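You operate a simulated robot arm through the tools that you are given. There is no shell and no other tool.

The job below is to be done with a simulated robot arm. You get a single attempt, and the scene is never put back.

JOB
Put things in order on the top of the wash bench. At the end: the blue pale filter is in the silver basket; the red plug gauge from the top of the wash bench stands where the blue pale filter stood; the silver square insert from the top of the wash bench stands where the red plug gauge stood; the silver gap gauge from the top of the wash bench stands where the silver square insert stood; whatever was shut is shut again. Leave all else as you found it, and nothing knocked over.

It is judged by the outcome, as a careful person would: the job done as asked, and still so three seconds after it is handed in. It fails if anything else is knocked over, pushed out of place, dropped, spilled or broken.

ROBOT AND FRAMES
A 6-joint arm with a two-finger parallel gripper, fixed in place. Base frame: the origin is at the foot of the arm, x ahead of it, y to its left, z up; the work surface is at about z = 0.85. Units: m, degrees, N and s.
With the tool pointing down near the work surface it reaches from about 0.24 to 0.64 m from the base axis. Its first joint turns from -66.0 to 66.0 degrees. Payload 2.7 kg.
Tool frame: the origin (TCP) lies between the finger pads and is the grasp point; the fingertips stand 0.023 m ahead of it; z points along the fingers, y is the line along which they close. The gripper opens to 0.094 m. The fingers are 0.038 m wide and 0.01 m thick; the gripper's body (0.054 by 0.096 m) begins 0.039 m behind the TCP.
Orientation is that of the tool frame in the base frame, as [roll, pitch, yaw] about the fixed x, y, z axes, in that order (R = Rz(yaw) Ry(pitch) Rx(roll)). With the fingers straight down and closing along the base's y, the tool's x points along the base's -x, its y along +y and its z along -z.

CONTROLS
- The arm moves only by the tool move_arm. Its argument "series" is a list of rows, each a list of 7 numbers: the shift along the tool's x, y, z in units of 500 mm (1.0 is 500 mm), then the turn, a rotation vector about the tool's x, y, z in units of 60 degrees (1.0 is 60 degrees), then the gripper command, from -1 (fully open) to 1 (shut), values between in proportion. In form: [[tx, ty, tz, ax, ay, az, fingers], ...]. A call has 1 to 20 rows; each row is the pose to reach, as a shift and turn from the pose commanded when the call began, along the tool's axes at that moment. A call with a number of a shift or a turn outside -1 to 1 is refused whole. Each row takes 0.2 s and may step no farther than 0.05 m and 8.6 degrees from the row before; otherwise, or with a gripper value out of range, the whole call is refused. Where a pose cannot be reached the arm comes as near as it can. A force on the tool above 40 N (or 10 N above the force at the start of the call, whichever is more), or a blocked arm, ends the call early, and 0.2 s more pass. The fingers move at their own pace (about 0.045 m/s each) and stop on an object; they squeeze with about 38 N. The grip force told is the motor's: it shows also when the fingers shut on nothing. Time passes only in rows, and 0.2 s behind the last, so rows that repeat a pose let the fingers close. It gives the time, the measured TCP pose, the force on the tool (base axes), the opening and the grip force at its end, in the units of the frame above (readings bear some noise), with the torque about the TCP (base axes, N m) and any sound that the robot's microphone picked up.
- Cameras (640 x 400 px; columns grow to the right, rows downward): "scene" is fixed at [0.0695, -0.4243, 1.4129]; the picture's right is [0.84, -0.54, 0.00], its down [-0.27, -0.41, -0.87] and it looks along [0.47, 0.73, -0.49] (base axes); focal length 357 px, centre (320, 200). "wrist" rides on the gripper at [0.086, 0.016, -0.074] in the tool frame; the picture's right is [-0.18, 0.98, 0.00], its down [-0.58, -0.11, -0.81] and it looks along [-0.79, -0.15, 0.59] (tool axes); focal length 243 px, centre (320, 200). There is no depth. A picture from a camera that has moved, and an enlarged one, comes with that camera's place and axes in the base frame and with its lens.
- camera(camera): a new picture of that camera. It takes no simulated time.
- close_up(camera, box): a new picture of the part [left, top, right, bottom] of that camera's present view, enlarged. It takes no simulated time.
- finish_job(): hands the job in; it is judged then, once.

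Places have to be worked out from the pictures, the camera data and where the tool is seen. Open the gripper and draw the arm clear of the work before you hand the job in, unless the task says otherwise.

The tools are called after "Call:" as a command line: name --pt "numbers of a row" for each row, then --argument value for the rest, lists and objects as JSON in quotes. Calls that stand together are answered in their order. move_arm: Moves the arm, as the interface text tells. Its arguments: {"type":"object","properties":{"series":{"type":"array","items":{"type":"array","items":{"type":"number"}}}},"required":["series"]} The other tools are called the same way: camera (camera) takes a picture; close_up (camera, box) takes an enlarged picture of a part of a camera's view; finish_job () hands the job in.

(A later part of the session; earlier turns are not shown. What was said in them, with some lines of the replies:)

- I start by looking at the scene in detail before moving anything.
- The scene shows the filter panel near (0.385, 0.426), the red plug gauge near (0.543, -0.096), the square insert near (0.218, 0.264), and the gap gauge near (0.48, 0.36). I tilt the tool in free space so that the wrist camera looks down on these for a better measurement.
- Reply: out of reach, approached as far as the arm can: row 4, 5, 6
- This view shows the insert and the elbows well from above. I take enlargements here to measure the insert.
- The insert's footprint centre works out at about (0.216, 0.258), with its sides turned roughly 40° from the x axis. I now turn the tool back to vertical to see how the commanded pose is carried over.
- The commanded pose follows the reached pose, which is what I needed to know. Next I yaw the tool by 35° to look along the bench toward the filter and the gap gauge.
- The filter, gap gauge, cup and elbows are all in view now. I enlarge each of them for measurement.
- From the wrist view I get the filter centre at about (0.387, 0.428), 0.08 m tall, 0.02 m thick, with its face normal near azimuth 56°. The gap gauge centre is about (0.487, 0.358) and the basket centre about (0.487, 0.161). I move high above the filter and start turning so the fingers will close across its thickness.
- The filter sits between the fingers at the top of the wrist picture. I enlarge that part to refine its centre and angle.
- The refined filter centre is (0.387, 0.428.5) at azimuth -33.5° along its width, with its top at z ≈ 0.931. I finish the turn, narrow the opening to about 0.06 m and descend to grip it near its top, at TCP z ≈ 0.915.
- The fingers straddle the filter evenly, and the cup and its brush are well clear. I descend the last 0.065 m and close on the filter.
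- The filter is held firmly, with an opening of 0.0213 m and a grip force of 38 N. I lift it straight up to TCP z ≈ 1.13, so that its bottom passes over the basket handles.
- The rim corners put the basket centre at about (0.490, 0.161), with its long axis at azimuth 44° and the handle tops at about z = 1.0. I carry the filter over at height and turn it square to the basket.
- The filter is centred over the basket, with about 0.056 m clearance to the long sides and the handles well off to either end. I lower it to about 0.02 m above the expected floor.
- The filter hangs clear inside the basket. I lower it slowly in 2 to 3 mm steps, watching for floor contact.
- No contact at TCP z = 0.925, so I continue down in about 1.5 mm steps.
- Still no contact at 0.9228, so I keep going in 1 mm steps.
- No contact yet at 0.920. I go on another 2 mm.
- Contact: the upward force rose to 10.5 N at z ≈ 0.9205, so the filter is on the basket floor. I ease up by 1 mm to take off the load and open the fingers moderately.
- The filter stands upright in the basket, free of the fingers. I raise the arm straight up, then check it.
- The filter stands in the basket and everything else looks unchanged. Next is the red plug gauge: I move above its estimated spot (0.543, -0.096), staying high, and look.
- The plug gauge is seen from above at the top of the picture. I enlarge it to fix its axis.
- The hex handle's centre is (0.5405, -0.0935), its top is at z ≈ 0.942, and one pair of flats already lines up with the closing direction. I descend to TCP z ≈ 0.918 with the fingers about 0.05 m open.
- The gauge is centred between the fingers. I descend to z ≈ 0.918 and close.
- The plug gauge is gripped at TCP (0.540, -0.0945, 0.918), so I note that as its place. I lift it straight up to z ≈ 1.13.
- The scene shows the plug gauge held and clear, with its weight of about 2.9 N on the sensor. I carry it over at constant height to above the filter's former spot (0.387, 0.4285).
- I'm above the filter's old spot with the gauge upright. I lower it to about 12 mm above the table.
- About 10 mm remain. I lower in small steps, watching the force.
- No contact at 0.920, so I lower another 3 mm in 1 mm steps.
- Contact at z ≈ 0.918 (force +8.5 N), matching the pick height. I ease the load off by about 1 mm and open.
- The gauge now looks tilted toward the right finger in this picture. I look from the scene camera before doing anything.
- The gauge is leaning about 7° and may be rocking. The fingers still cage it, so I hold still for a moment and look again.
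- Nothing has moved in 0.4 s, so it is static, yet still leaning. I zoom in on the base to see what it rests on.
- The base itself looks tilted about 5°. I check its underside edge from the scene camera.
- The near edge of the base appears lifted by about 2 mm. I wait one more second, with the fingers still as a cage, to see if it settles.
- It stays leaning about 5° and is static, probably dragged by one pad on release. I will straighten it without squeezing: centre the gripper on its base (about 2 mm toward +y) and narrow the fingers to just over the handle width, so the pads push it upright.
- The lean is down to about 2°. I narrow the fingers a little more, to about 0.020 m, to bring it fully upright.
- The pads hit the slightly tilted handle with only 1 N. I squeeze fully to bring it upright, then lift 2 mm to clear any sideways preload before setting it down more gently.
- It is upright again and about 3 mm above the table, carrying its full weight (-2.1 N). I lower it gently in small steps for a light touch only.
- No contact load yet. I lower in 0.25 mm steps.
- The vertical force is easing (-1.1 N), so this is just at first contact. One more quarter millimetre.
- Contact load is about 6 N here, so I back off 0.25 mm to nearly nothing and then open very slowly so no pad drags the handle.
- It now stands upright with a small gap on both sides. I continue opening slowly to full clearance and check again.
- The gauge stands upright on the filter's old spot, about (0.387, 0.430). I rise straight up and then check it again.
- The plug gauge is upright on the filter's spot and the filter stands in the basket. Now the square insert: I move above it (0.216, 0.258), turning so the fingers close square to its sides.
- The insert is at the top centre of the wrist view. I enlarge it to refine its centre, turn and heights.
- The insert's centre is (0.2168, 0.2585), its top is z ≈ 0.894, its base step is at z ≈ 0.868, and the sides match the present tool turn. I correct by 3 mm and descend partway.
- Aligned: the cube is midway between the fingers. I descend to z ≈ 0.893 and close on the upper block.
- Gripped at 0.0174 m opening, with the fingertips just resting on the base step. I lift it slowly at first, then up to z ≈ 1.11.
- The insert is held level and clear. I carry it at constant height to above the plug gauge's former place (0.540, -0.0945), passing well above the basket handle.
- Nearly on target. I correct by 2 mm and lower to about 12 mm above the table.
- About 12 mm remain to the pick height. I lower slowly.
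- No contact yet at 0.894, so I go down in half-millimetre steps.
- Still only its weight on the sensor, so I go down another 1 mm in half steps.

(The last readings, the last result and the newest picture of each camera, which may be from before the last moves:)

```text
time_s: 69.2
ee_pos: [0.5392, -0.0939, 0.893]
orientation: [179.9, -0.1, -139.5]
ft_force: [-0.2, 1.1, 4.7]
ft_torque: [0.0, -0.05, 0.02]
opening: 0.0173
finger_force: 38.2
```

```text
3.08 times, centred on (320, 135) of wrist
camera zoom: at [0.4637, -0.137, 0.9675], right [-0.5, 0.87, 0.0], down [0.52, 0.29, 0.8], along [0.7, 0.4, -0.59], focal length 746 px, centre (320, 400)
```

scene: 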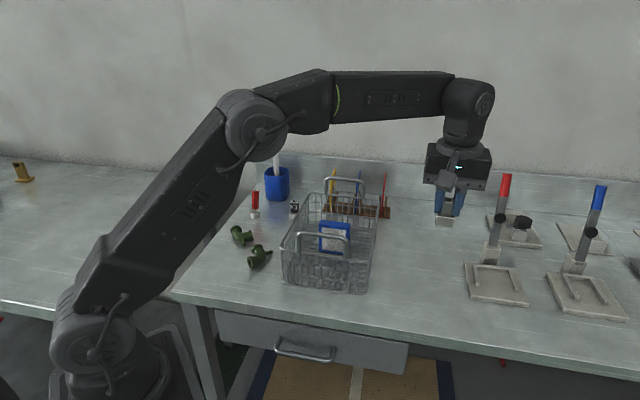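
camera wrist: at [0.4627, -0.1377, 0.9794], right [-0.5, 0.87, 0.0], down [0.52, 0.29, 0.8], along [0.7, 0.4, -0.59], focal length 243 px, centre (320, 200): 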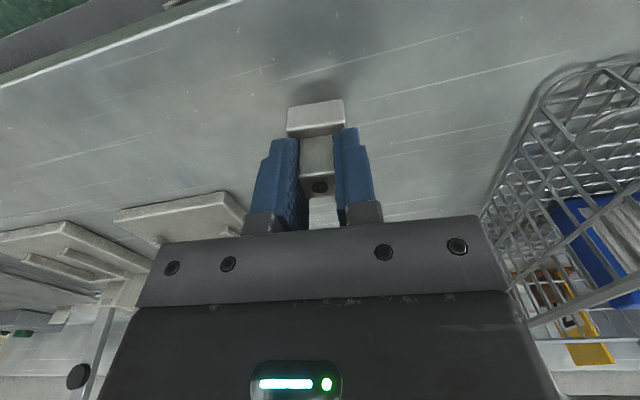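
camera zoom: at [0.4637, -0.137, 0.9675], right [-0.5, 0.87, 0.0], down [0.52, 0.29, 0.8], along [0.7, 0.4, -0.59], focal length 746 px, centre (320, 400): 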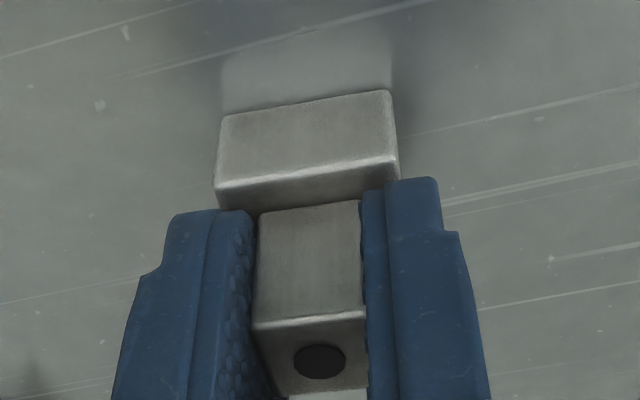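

Light contact (+4.7 N). I back off 0.3 mm to unload, then open very slowly.

Call:
move_arm --pt "0 0 -0.0006 0 0 0 1" --pt "0 0 -0.0006 0 0 0 1" --pt "0 0 -0.0006 0 0 0 0.66" --pt "0 0 -0.0006 0 0 0 0.645" --pt "0 0 -0.0006 0 0 0 0.635" --pt "0 0 -0.0006 0 0 0 0.625" --pt "0 0 -0.0006 0 0 0 0.615" --pt "0 0 -0.0006 0 0 0 0.605" --pt "0 0 -0.0006 0 0 0 0.595" --pt "0 0 -0.0006 0 0 0 0.58" --pt "0 0 -0.0006 0 0 0 0.56" --pt "0 0 -0.0006 0 0 0 0.53" --pt "0 0 -0.0006 0 0 0 0.48" --pt "0 0 -0.0006 0 0 0 0.4" --pt "0 0 -0.0006 0 0 0 0.3" --pt "0 0 -0.0006 0 0 0 0.1" --pt "0 0 -0.0006 0 0 0 -0.1" --pt "0 0 -0.0006 0 0 0 -0.1"

Call:
close_up --camera "wrist" --box '[240, 70, 400, 200]'

Call:
close_up --camera "scene" --box '[390, 260, 470, 320]'

```text
time_s: 73.0
ee_pos: [0.539, -0.0937, 0.8927]
orientation: [179.8, -0.2, -139.5]
ft_force: [0.1, -0.4, 0.1]
ft_torque: [0.01, 0.0, 0.0]
opening: 0.0518
finger_force: 0.0
```

```text
3.08 times, centred on (320, 135) of wrist
camera zoom: at [0.4636, -0.137, 0.9672], right [-0.5, 0.87, 0.0], down [0.52, 0.29, 0.8], along [0.7, 0.4, -0.59], focal length 746 px, centre (320, 400)
```

zoom: 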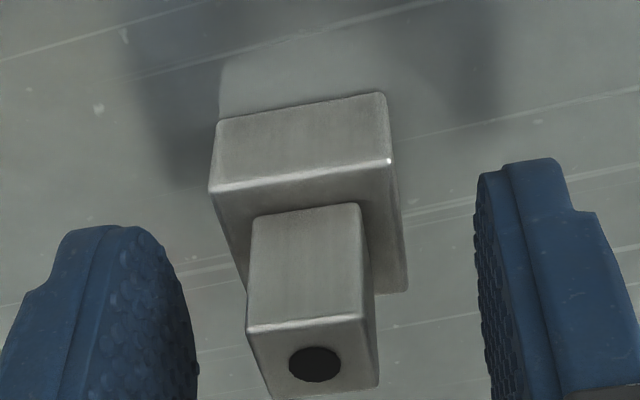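

```text
6.67 times, centred on (430, 290) of scene
camera zoom: at [0.0695, -0.4243, 1.4129], right [0.84, -0.54, 0.0], down [-0.27, -0.41, -0.87], along [0.47, 0.73, -0.49], focal length 2381 px, centre (-413, -400)
```

zoom: 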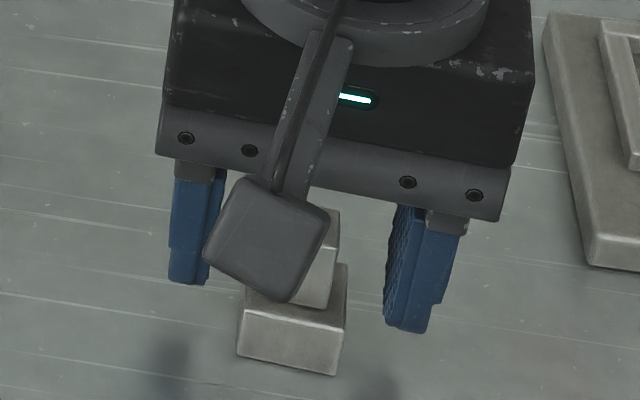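

The insert stands flat and free on the plug gauge's old spot. I rise straight up.

Call:
move_arm --pt "0 0 -0.015 0 0 0 -0.1" --pt "0 0 -0.05 0 0 0 -0.1" --pt "0 0 -0.11 0 0 0 -0.1" --pt "0 0 -0.19 0 0 0 -0.1" --pt "0 0 -0.27 0 0 0 -0.1" --pt "0 0 -0.35 0 0 0 -0.1" --pt "0 0 -0.43 0 0 0 -0.1" --pt "0 0 -0.46 0 0 0 -0.1" --pt "0 0 -0.46 0 0 0 -0.1"

Call:
camera --camera "scene"

Call:
close_up --camera "scene" --box '[390, 260, 470, 320]'

```text
time_s: 75.0
ee_pos: [0.5403, -0.0947, 1.1226]
orientation: [179.8, -0.2, -139.5]
ft_force: [0.7, -0.1, 0.0]
ft_torque: [-0.01, 0.02, -0.02]
opening: 0.0519
finger_force: 0.1
```

```text
taken
```

scene: 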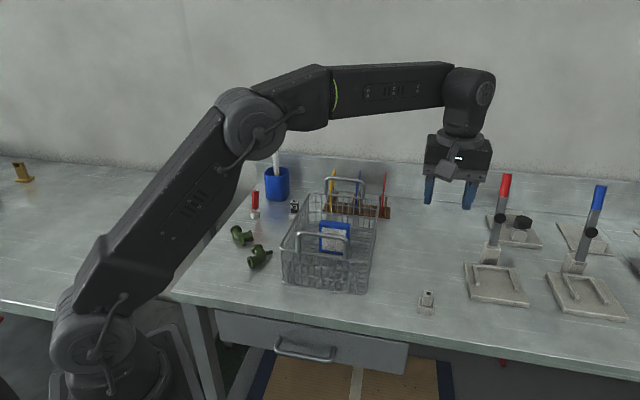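

```text
6.67 times, centred on (430, 290) of scene
camera zoom: at [0.0695, -0.4243, 1.4129], right [0.84, -0.54, 0.0], down [-0.27, -0.41, -0.87], along [0.47, 0.73, -0.49], focal length 2381 px, centre (-413, -400)
```

zoom: 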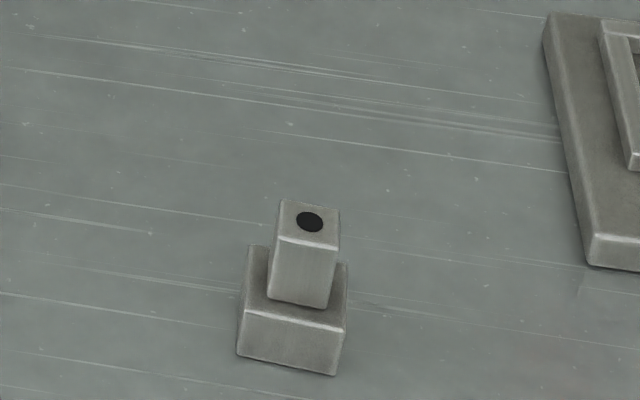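

The insert stands properly at the plug gauge's old place. Now the gap gauge: I move over to it at height while turning toward the angle in which the fingers close parallel to the basket's long side.

Call:
move_arm --pt "-0.0152 0.0229 0 0 0 0.06 -0.1" --pt "-0.0405 0.0609 0 0 0 0.13 -0.1" --pt "-0.0759 0.1143 0 0 0 0.2 -0.1" --pt "-0.1164 0.1752 0 0 0 0.28 -0.1" --pt "-0.1569 0.2362 0 0 0 0.36 -0.1" --pt "-0.1973 0.2971 0 0 0 0.44 -0.1" --pt "-0.2378 0.358 0 0 0 0.52 -0.1" --pt "-0.2783 0.419 0 0 0 0.6 -0.1" --pt "-0.3188 0.4799 0 0 0 0.68 -0.1" --pt "-0.3593 0.5409 0 0 0 0.76 -0.1" --pt "-0.3997 0.6018 0 0 0 0.84 -0.1" --pt "-0.4402 0.6628 0 0 0 0.92 -0.1" --pt "-0.4706 0.7085 0 0 0 1.0 -0.1" --pt "-0.4959 0.7466 0 0 0 1.0 -0.1" --pt "-0.506 0.7618 0 0 0 1.0 -0.1" --pt "-0.506 0.7618 0 0 0 1.0 -0.1"

```text
time_s: 78.4
ee_pos: [0.4776, 0.3553, 1.1193]
orientation: [-180.0, -0.3, 160.5]
ft_force: [-0.6, -0.7, -0.1]
ft_torque: [0.02, -0.06, -0.02]
opening: 0.0517
finger_force: 0.0
out of reach, approached as far as the arm can: row 14, 15, 16
```

The reach is slightly limited at this height, stopping at (0.4776, 0.3553), but it is greater lower down. I finish the turn and lower to z ≈ 1.04 above the gauge.

Call:
move_arm --pt "0 0 0.03 0 0 0.1 -0.1" --pt "0 0 0.07 0 0 0.2 -0.1" --pt "-0.005 0.006 0.11 0 0 0.3 -0.1" --pt "-0.0105 0.0122 0.15 0 0 0.4167 -0.1" --pt "-0.0105 0.0122 0.16 0 0 0.4167 -0.1" --pt "-0.0105 0.0122 0.16 0 0 0.4167 -0.1"

Call:
camera --camera "wrist"

Call:
camera --camera "scene"

Call:
close_up --camera "scene" --box '[240, 100, 400, 240]'

```text
time_s: 79.8
ee_pos: [0.4851, 0.3589, 1.0402]
orientation: [-179.7, -0.1, 135.4]
ft_force: [0.2, 0.4, 0.4]
ft_torque: [0.03, 0.01, 0.01]
opening: 0.0517
finger_force: 0.1
```

```text
taken
camera wrist: at [0.4365, 0.4318, 1.1143], right [0.82, 0.57, 0.0], down [0.34, -0.49, 0.8], along [0.46, -0.66, -0.59], focal length 243 px, centre (320, 200)
```

wrist: 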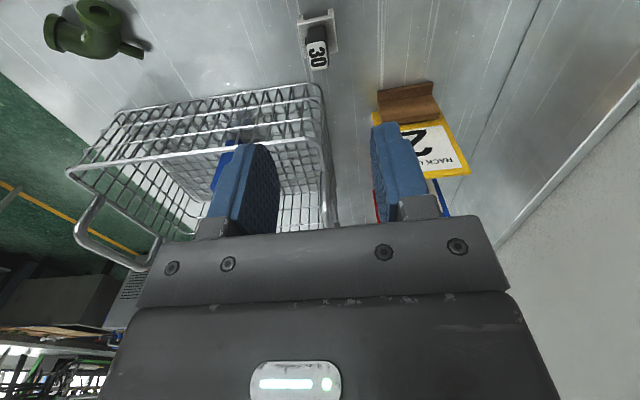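

```text
taken
```

scene: 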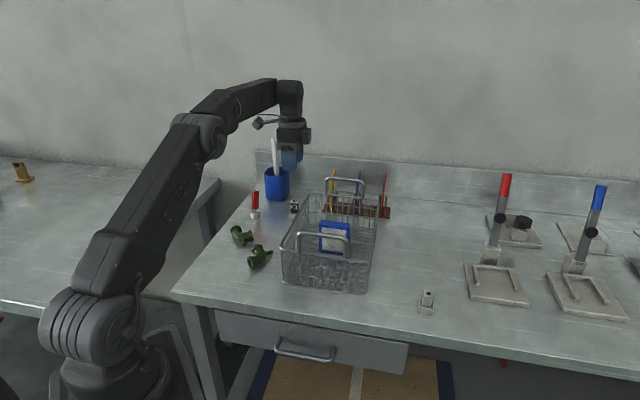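

```text
2.86 times, centred on (320, 170) of scene
camera zoom: at [0.0695, -0.4243, 1.4129], right [0.84, -0.54, 0.0], down [-0.27, -0.41, -0.87], along [0.47, 0.73, -0.49], focal length 1020 px, centre (320, 286)
```

zoom: 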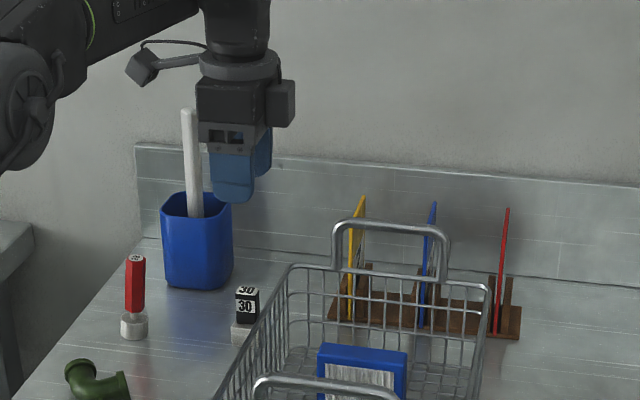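

The gauge lies between the fingers. I enlarge the gauge and the neighbouring basket corner to check alignment and rim clearance.

Call:
close_up --camera "wrist" --box '[272, 0, 368, 80]'

Call:
close_up --camera "wrist" --box '[60, 0, 380, 230]'

```text
5.00 times, centred on (320, 40) of wrist
camera zoom: at [0.4365, 0.4318, 1.1143], right [0.82, 0.57, 0.0], down [0.34, -0.49, 0.8], along [0.46, -0.66, -0.59], focal length 1213 px, centre (320, 1000)
```

zoom: 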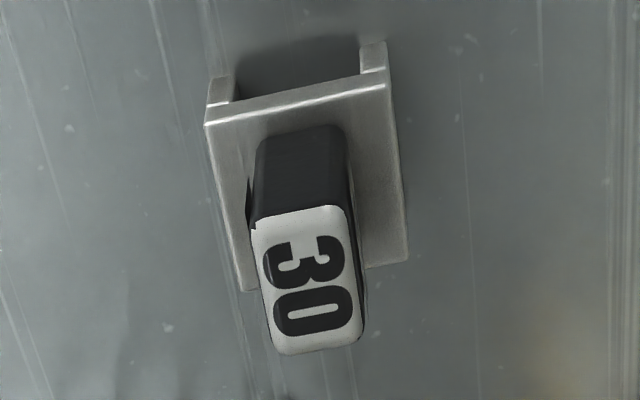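

```text
1.74 times, centred on (220, 115) of wrist
camera zoom: at [0.4365, 0.4318, 1.1143], right [0.82, 0.57, 0.0], down [0.34, -0.49, 0.8], along [0.46, -0.66, -0.59], focal length 422 px, centre (494, 348)
```

zoom: 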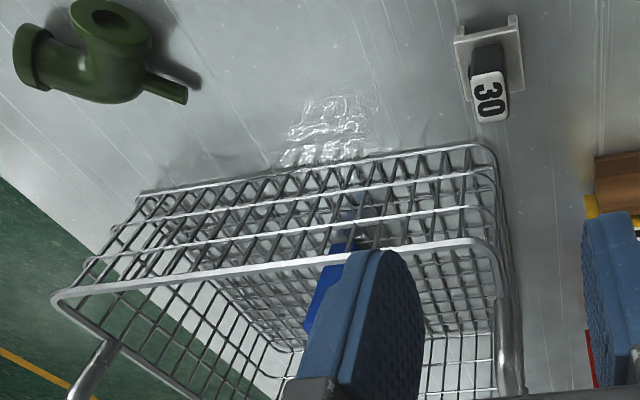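

The gauge centre is (0.4848, 0.3596), about 0.051 m from the basket rim line. The gripper has a small box on its side facing the basket, so I zoom in to measure it before descending.

Call:
close_up --camera "scene" --box '[264, 110, 344, 175]'

Call:
close_up --camera "scene" --box '[270, 170, 350, 235]'

```text
6.15 times, centred on (304, 142) of scene
camera zoom: at [0.0695, -0.4243, 1.4129], right [0.84, -0.54, 0.0], down [-0.27, -0.41, -0.87], along [0.47, 0.73, -0.49], focal length 2198 px, centre (418, 554)
```

zoom: 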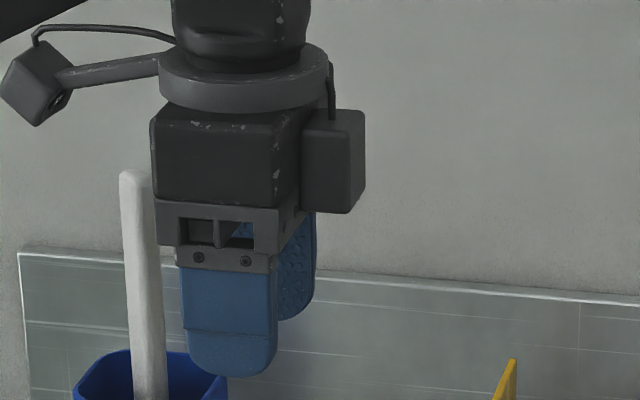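

```text
6.15 times, centred on (310, 202) of scene
camera zoom: at [0.0695, -0.4243, 1.4129], right [0.84, -0.54, 0.0], down [-0.27, -0.41, -0.87], along [0.47, 0.73, -0.49], focal length 2198 px, centre (382, 185)
```

zoom: 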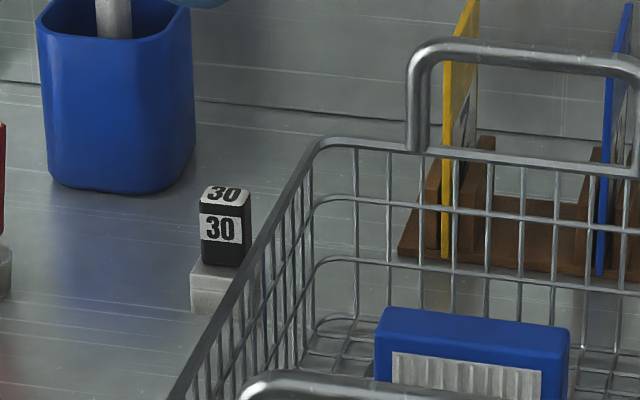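

The side box's lower edge sits about 0.049 m above the TCP and reaches 0.051 m out; the rim top is z ≈ 0.95. So I will grip at z ≈ 0.910, offset 5 mm away from the basket along the pad width, which keeps clearance sideways and above. First I lower to z ≈ 0.95.

Call:
move_arm --pt "0.004 -0.001 0.03 0 0 0.008 -0.1" --pt "0.008 -0.002 0.07 0 0 0.017 -0.1" --pt "0.0118 -0.003 0.12 0 0 0.017 -0.1" --pt "0.0118 -0.003 0.16 0 0 0.017 -0.1" --pt "0.0118 -0.003 0.18 0 0 0.017 -0.1" --pt "0.0118 -0.003 0.18 0 0 0.017 -0.1"

Call:
camera --camera "wrist"

Call:
close_up --camera "scene" --box '[230, 130, 350, 230]'

```text
time_s: 81.2
ee_pos: [0.4804, 0.363, 0.9505]
orientation: [-179.7, -0.1, 134.4]
ft_force: [-0.2, -1.0, -0.2]
ft_torque: [-0.02, -0.02, 0.03]
opening: 0.0517
finger_force: 0.0
```

```text
taken
camera wrist: at [0.4318, 0.4351, 1.0251], right [0.83, 0.56, 0.0], down [0.33, -0.49, 0.8], along [0.45, -0.67, -0.59], focal length 243 px, centre (320, 200)
```

wrist: 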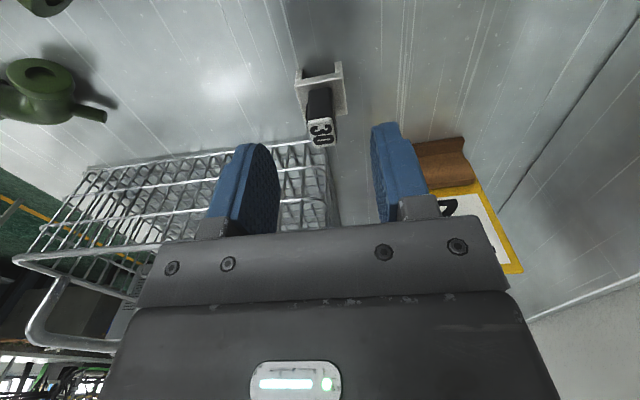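

```text
4.00 times, centred on (290, 180) of scene
camera zoom: at [0.0695, -0.4243, 1.4129], right [0.84, -0.54, 0.0], down [-0.27, -0.41, -0.87], along [0.47, 0.73, -0.49], focal length 1428 px, centre (440, 280)
```

zoom: 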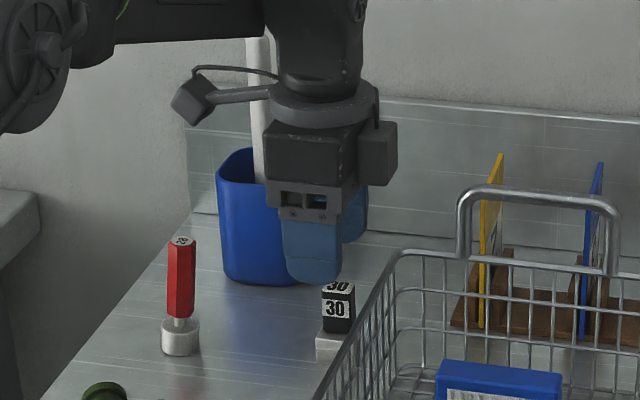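

The gauge is centred as planned and the box should pass about 1 cm above the rim. I descend slowly to z ≈ 0.910.

Call:
move_arm --pt "0 0 0.02 0 0 0 -0.1" --pt "0 0 0.04 0 0 0 -0.1" --pt "0 0 0.06 0 0 0 -0.1" --pt "0 0 0.074 0 0 0 -0.1" --pt "0 0 0.081 0 0 0 -0.1" --pt "0 0 0.081 0 0 0 -0.1"

Call:
camera --camera "wrist"

Call:
close_up --camera "scene" --box '[230, 130, 350, 230]'

```text
time_s: 82.6
ee_pos: [0.4794, 0.362, 0.9098]
orientation: [-179.8, -0.1, 134.5]
ft_force: [0.9, 0.1, -0.5]
ft_torque: [-0.01, -0.03, 0.02]
opening: 0.0516
finger_force: 0.0
```

```text
taken
camera wrist: at [0.4316, 0.4351, 0.9838], right [0.83, 0.56, 0.0], down [0.33, -0.49, 0.8], along [0.45, -0.67, -0.59], focal length 243 px, centre (320, 200)
```

wrist: 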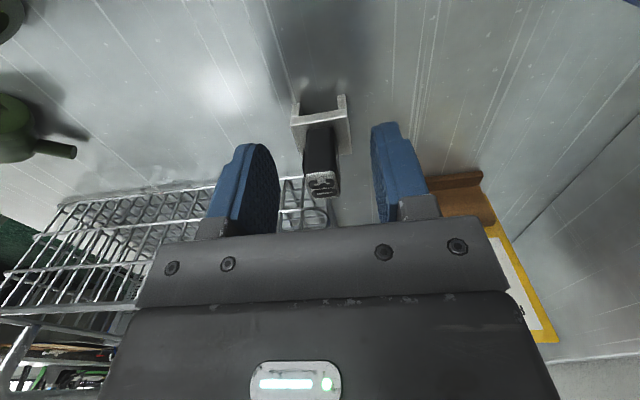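

```text
4.00 times, centred on (290, 180) of scene
camera zoom: at [0.0695, -0.4243, 1.4129], right [0.84, -0.54, 0.0], down [-0.27, -0.41, -0.87], along [0.47, 0.73, -0.49], focal length 1428 px, centre (440, 280)
```

zoom: 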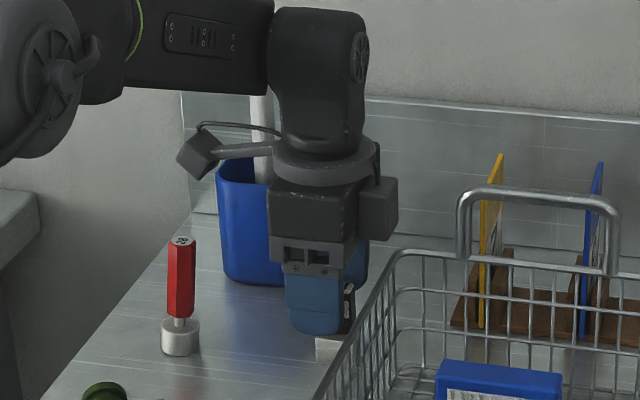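

Clear of the rim and centred. I close on the black block.

Call:
move_arm --pt "0 0 0 0 0 0 0.2" --pt "0 0 0 0 0 0 0.45" --pt "0 0 0 0 0 0 0.6" --pt "0 0 0 0 0 0 0.7" --pt "0 0 0 0 0 0 1" --pt "0 0 0 0 0 0 1" --pt "0 0 0 0 0 0 1"

Call:
camera --camera "wrist"

```text
time_s: 84.2
ee_pos: [0.4797, 0.3617, 0.9091]
orientation: [-179.7, -0.2, 134.5]
ft_force: [0.4, -0.2, 0.9]
ft_torque: [0.01, -0.03, -0.01]
opening: 0.0152
finger_force: 38.2
```

```text
taken
camera wrist: at [0.4317, 0.4351, 0.9842], right [0.83, 0.56, 0.0], down [0.33, -0.49, 0.8], along [0.45, -0.67, -0.59], focal length 243 px, centre (320, 200)
```

wrist: 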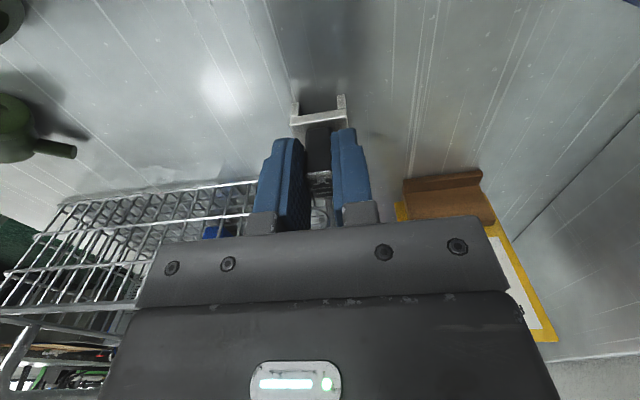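

The gap gauge is gripped (0.0152 m, 38 N). I lift straight up to z ≈ 1.04.

Call:
move_arm --pt "0 0 -0.004 0 0 0 1" --pt "0 0 -0.02 0 0 0 1" --pt "0 0 -0.06 0 0 0 1" --pt "0 0 -0.12 0 0 0 1" --pt "0 0 -0.18 0 0 0 1" --pt "0 0 -0.24 0 0 0 1" --pt "0 0 -0.26 0 0 0 1" --pt "0 0 -0.26 0 0 0 1"

Call:
camera --camera "wrist"

Call:
close_up --camera "scene" --box '[230, 110, 390, 230]'

```text
time_s: 86.0
ee_pos: [0.4793, 0.3618, 1.0401]
orientation: [-179.7, -0.2, 134.6]
ft_force: [-0.1, -0.1, -0.6]
ft_torque: [-0.01, -0.02, 0.04]
opening: 0.015
finger_force: 37.8
```

```text
taken
camera wrist: at [0.4321, 0.4359, 1.1147], right [0.83, 0.56, 0.0], down [0.33, -0.49, 0.8], along [0.45, -0.67, -0.59], focal length 243 px, centre (320, 200)
```

wrist: 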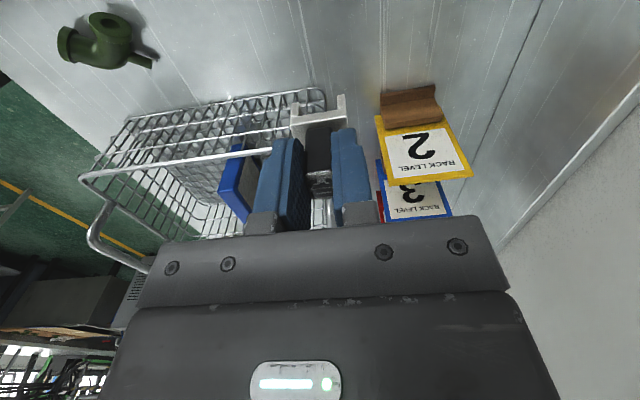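

```text
3.33 times, centred on (310, 170) of scene
camera zoom: at [0.0695, -0.4243, 1.4129], right [0.84, -0.54, 0.0], down [-0.27, -0.41, -0.87], along [0.47, 0.73, -0.49], focal length 1190 px, centre (353, 300)
```

zoom: 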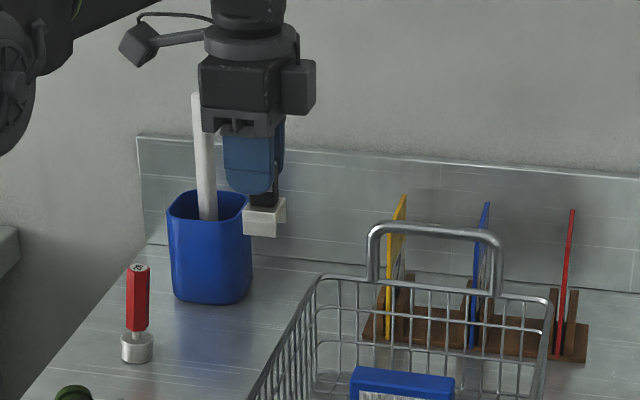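

The gauge hangs level. I carry it to above the insert's old place, aiming to set its footprint centre at (0.217, 0.259).

Call:
move_arm --pt "0.007 -0.016 -0.02 0 0 0 1" --pt "0.023 -0.052 -0.05 0 0 0 1" --pt "0.05 -0.115 -0.06 0 0 0 1" --pt "0.08 -0.184 -0.06 0 0 0 1" --pt "0.11 -0.253 -0.06 0 0 0 1" --pt "0.14 -0.322 -0.06 0 0 0 1" --pt "0.17 -0.391 -0.06 0 0 0 1" --pt "0.2 -0.46 -0.06 0 0 0 1" --pt "0.218 -0.501 -0.06 0 0 0 1" --pt "0.2266 -0.5208 -0.06 0 0 0 1" --pt "0.2266 -0.5208 -0.06 0 0 0 1"

Call:
camera --camera "wrist"

Call:
camera --camera "scene"

```text
time_s: 88.4
ee_pos: [0.2146, 0.2611, 1.0708]
orientation: [-179.9, -0.2, 134.6]
ft_force: [-0.7, -0.5, -0.1]
ft_torque: [0.03, -0.01, -0.01]
opening: 0.0152
finger_force: 38.1
```

```text
taken
camera wrist: at [0.1667, 0.3341, 1.1457], right [0.83, 0.56, 0.0], down [0.33, -0.49, 0.8], along [0.45, -0.67, -0.59], focal length 243 px, centre (320, 200)
```

wrist: 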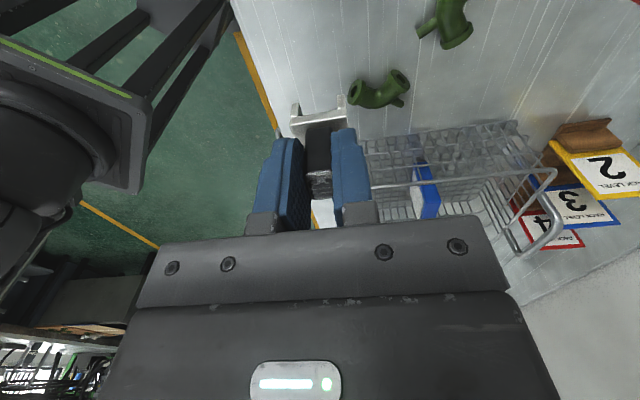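

```text
taken
```

scene: 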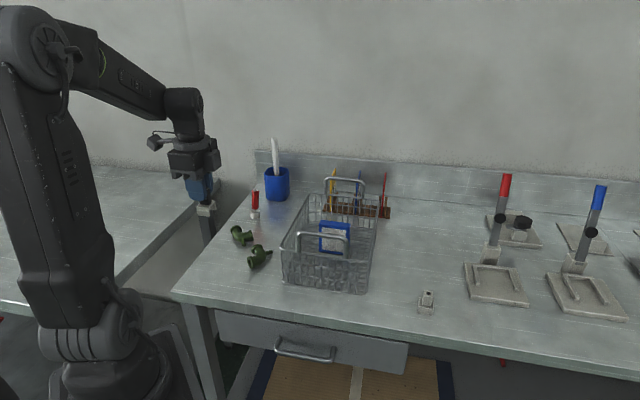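

On target at TCP (0.215, 0.261). I lower to about 12 mm above the table.

Call:
move_arm --pt "0 0 0.03 0 0 0 1" --pt "0 0 0.08 0 0 0 1" --pt "0 0 0.14 0 0 0 1" --pt "0 0 0.2 0 0 0 1" --pt "0 0 0.25 0 0 0 1" --pt "0 0 0.285 0 0 0 1" --pt "0 0 0.298 0 0 0 1" --pt "0 0 0.298 0 0 0 1"

Call:
camera --camera "wrist"

Call:
close_up --camera "scene" --box '[160, 190, 300, 290]'

```text
time_s: 90.2
ee_pos: [0.2135, 0.2609, 0.9214]
orientation: [-179.8, -0.1, 134.5]
ft_force: [0.5, -0.3, 0.0]
ft_torque: [0.03, -0.03, -0.02]
opening: 0.0153
finger_force: 37.5
```

```text
taken
camera wrist: at [0.166, 0.3338, 0.9966], right [0.83, 0.56, 0.0], down [0.33, -0.49, 0.8], along [0.45, -0.67, -0.59], focal length 243 px, centre (320, 200)
```

wrist: 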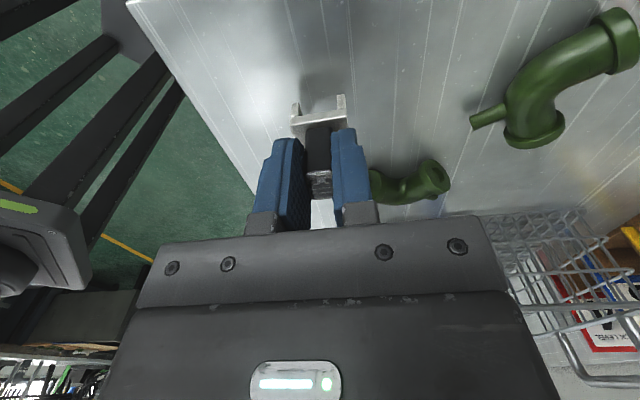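

```text
4.00 times, centred on (230, 240) of scene
camera zoom: at [0.0695, -0.4243, 1.4129], right [0.84, -0.54, 0.0], down [-0.27, -0.41, -0.87], along [0.47, 0.73, -0.49], focal length 1428 px, centre (680, 40)
```

zoom: 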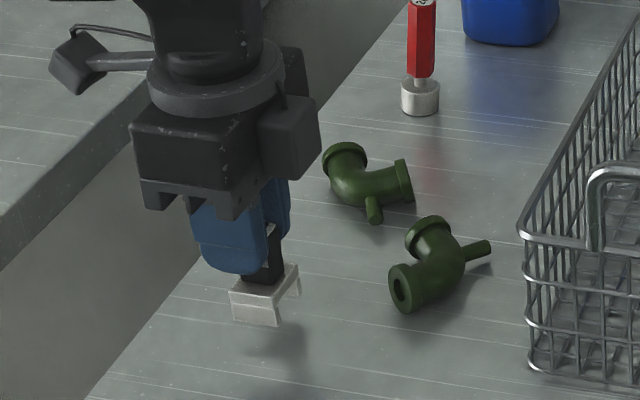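

About 12 mm remain. I lower slowly while watching the force.

Call:
move_arm --pt "0 0 0.004 0 0 0 1" --pt "0 0 0.008 0 0 0 1" --pt "0 0 0.012 0 0 0 1" --pt "0 0 0.016 0 0 0 1" --pt "0 0 0.019 0 0 0 1" --pt "0 0 0.021 0 0 0 1"

```text
time_s: 91.6
ee_pos: [0.2142, 0.2599, 0.9116]
orientation: [-179.8, -0.2, 134.6]
ft_force: [-0.2, 0.2, -0.8]
ft_torque: [-0.02, -0.01, 0.02]
opening: 0.0151
finger_force: 38.0
```

No contact yet, so I continue in half-millimetre steps.

Call:
move_arm --pt "0 0 0.001 0 0 0 1" --pt "0 0 0.002 0 0 0 1" --pt "0 0 0.002 0 0 0 1"

```text
time_s: 92.4
ee_pos: [0.214, 0.2608, 0.9108]
orientation: [-179.8, -0.2, 134.5]
ft_force: [0.5, -0.7, -0.6]
ft_torque: [-0.02, 0.02, -0.03]
opening: 0.0153
finger_force: 38.0
```

Still hanging. I go down another 1 mm in half steps.

Call:
move_arm --pt "0 0 0.001 0 0 0 1" --pt "0 0 0.002 0 0 0 1" --pt "0 0 0.002 0 0 0 1"

```text
time_s: 93.2
ee_pos: [0.2151, 0.2603, 0.9096]
orientation: [-179.8, -0.2, 134.6]
ft_force: [0.4, -1.2, -0.9]
ft_torque: [0.04, -0.02, 0.01]
opening: 0.0153
finger_force: 38.1
```

Not yet in contact; half a millimetre more.

Call:
move_arm --pt "0 0 0.001 0 0 0 1" --pt "0 0 0.001 0 0 0 1"

```text
time_s: 93.8
ee_pos: [0.2143, 0.2607, 0.9094]
orientation: [-179.9, -0.2, 134.6]
ft_force: [-2.1, -0.1, 5.2]
ft_torque: [0.01, 0.0, 0.0]
opening: 0.0152
finger_force: 38.0
```

Contact (+5.2 N). I back off 0.3 mm and open very slowly, as with the insert.

Call:
move_arm --pt "0 0 -0.0006 0 0 0 1" --pt "0 0 -0.0006 0 0 0 1" --pt "0 0 -0.0006 0 0 0 0.71" --pt "0 0 -0.0006 0 0 0 0.695" --pt "0 0 -0.0006 0 0 0 0.685" --pt "0 0 -0.0006 0 0 0 0.675" --pt "0 0 -0.0006 0 0 0 0.665" --pt "0 0 -0.0006 0 0 0 0.655" --pt "0 0 -0.0006 0 0 0 0.645" --pt "0 0 -0.0006 0 0 0 0.63" --pt "0 0 -0.0006 0 0 0 0.61" --pt "0 0 -0.0006 0 0 0 0.58" --pt "0 0 -0.0006 0 0 0 0.54" --pt "0 0 -0.0006 0 0 0 0.48" --pt "0 0 -0.0006 0 0 0 0.4" --pt "0 0 -0.0006 0 0 0 0.25" --pt "0 0 -0.0006 0 0 0 0.1" --pt "0 0 -0.0006 0 0 0 0.0" --pt "0 0 -0.0006 0 0 0 0.0"

Call:
camera --camera "wrist"

Call:
close_up --camera "scene" --box '[180, 210, 260, 290]'

```text
time_s: 97.8
ee_pos: [0.2151, 0.26, 0.9098]
orientation: [-179.9, -0.2, 134.5]
ft_force: [-0.2, 0.4, -0.3]
ft_torque: [0.01, -0.02, -0.01]
opening: 0.047
finger_force: 0.1
```

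```text
taken
camera wrist: at [0.1661, 0.3339, 0.984], right [0.83, 0.56, 0.0], down [0.33, -0.49, 0.8], along [0.45, -0.67, -0.59], focal length 243 px, centre (320, 200)
```

wrist: 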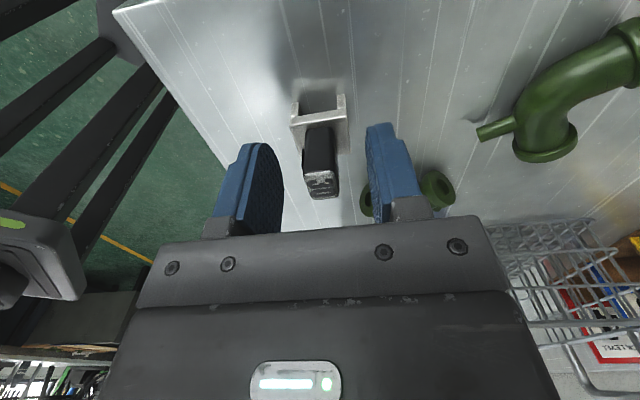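

```text
5.00 times, centred on (220, 250) of scene
camera zoom: at [0.0695, -0.4243, 1.4129], right [0.84, -0.54, 0.0], down [-0.27, -0.41, -0.87], along [0.47, 0.73, -0.49], focal length 1786 px, centre (820, -50)
```

zoom: 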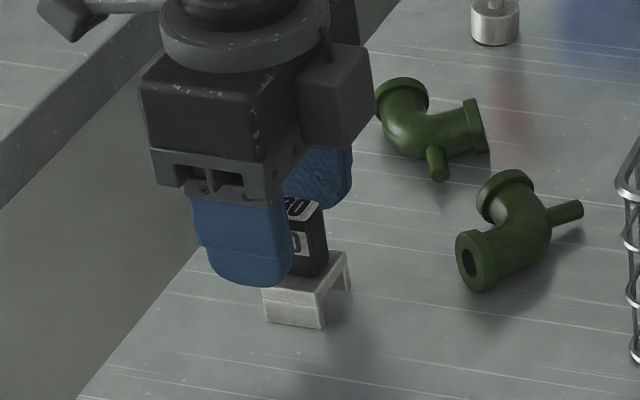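

The gap gauge stands free on the insert's old spot. I rise straight up and away.

Call:
move_arm --pt "0 0 -0.015 0 0 0 0.0" --pt "0 0 -0.05 0 0 0 0.0" --pt "0 0 -0.11 0 0 0 0.0" --pt "0 0 -0.19 0 0 0 0.0" --pt "0 0 -0.27 0 0 0 0.0" --pt "0 0 -0.35 0 0 0 0.0" --pt "0 0 -0.43 0 0 0 -0.3" --pt "0 0 -0.5 0 0 0 -0.6" --pt "0 0 -0.5 0 0 0 -1"

Call:
camera --camera "scene"

Call:
close_up --camera "scene" --box '[170, 170, 330, 290]'

Call:
camera --camera "wrist"

```text
time_s: 99.8
ee_pos: [0.2153, 0.2621, 1.1604]
orientation: [-179.8, -0.1, 134.5]
ft_force: [-0.9, 0.9, 0.9]
ft_torque: [0.0, 0.0, -0.02]
opening: 0.094
finger_force: 0.1
```

```text
taken
```

scene: 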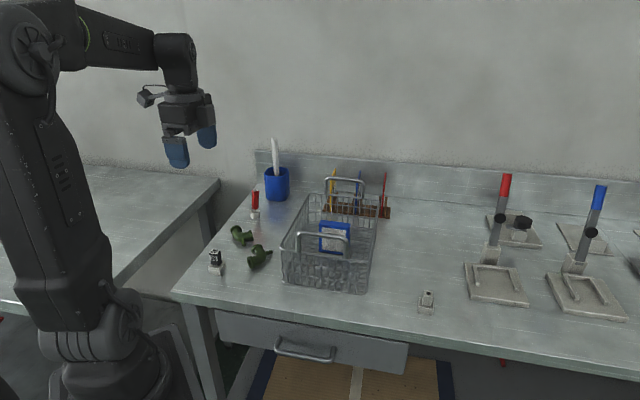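

```text
3.33 times, centred on (250, 230) of scene
camera zoom: at [0.0695, -0.4243, 1.4129], right [0.84, -0.54, 0.0], down [-0.27, -0.41, -0.87], along [0.47, 0.73, -0.49], focal length 1190 px, centre (553, 100)
```

zoom: 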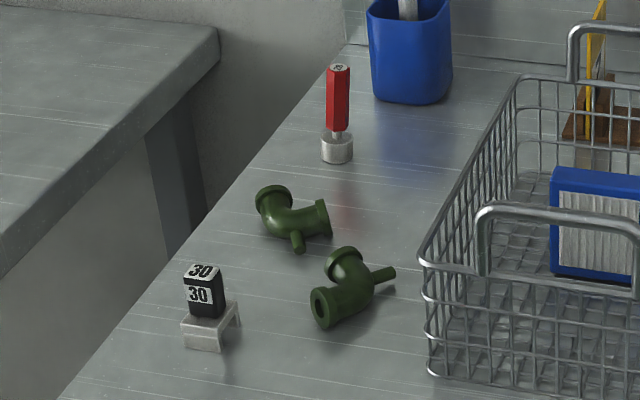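

```text
taken
camera wrist: at [0.1685, 0.3342, 1.2348], right [0.83, 0.56, 0.0], down [0.33, -0.49, 0.8], along [0.45, -0.67, -0.59], focal length 243 px, centre (320, 200)
```

wrist: 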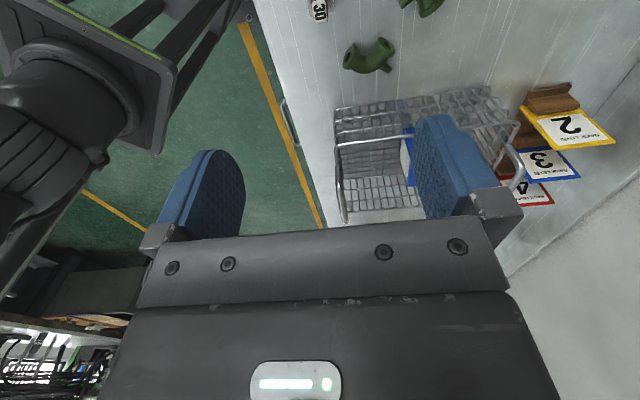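

All items are in place: filter in the basket, plug gauge at the filter's spot, insert at the plug gauge's spot, gap gauge at the insert's spot, drawer still shut. I move the open gripper back up near its starting pose and make a last check.

Call:
move_arm --pt "-0.03 0.03 -0.02 0 0 0 -1" --pt "-0.07 0.07 -0.05 0 0 0 -1" --pt "-0.11 0.11 -0.08 0 0 0 -1" --pt "-0.15 0.15 -0.1 0 0 0 -1" --pt "-0.165 0.165 -0.1 0 0 0 -1" --pt "-0.165 0.165 -0.1 0 0 0 -1"

Call:
camera --camera "scene"

Call:
close_up --camera "scene" --box '[190, 160, 450, 330]'

```text
time_s: 101.2
ee_pos: [0.3311, 0.2583, 1.2102]
orientation: [-179.8, -0.2, 134.5]
ft_force: [0.5, 1.0, 0.2]
ft_torque: [0.02, -0.02, 0.02]
opening: 0.0942
finger_force: 0.0
```

```text
taken
```

scene: 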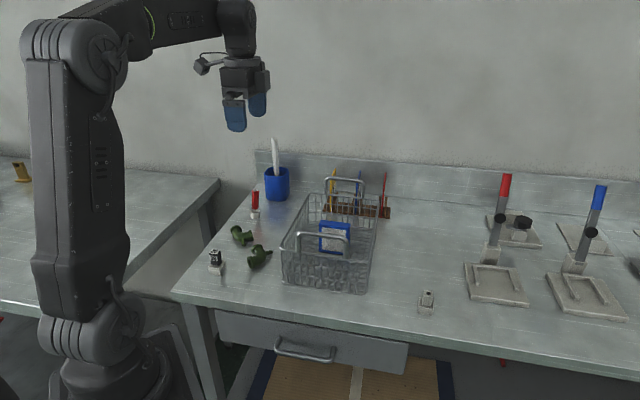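

```text
2.35 times, centred on (320, 245) of scene
camera zoom: at [0.0695, -0.4243, 1.4129], right [0.84, -0.54, 0.0], down [-0.27, -0.41, -0.87], along [0.47, 0.73, -0.49], focal length 840 px, centre (320, 94)
```

zoom: 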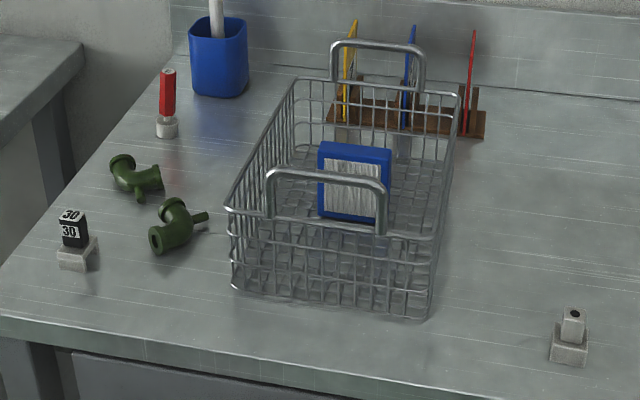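

The final pictures show all four items upright in their required places. The basket, elbows, cup, tags and drawer look undisturbed, and the arm is clear with the gripper open, so I hand the job in.

Call:
finish_job

```text
The job is handed in.
```

The job is handed in. In the last pictures all four items stood upright where you asked, with the gripper open and the arm drawn clear.

- **Blue pale filter:** standing in the middle of the silver basket.
- **Red plug gauge:** on the filter's old spot. It leaned about 5° after my first release, so I regripped it and set it down again more slowly. It then stood upright.
- **Silver square insert:** on the plug gauge's old spot.
- **Silver gap gauge:** on the insert's old spot.

By my measurements each gauge and the insert is within a few millimetres of the spot it was meant to take. I never opened the drawer, and it is still shut. The basket, green elbows, blue cup, tags and stands looked unmoved in the final pictures.
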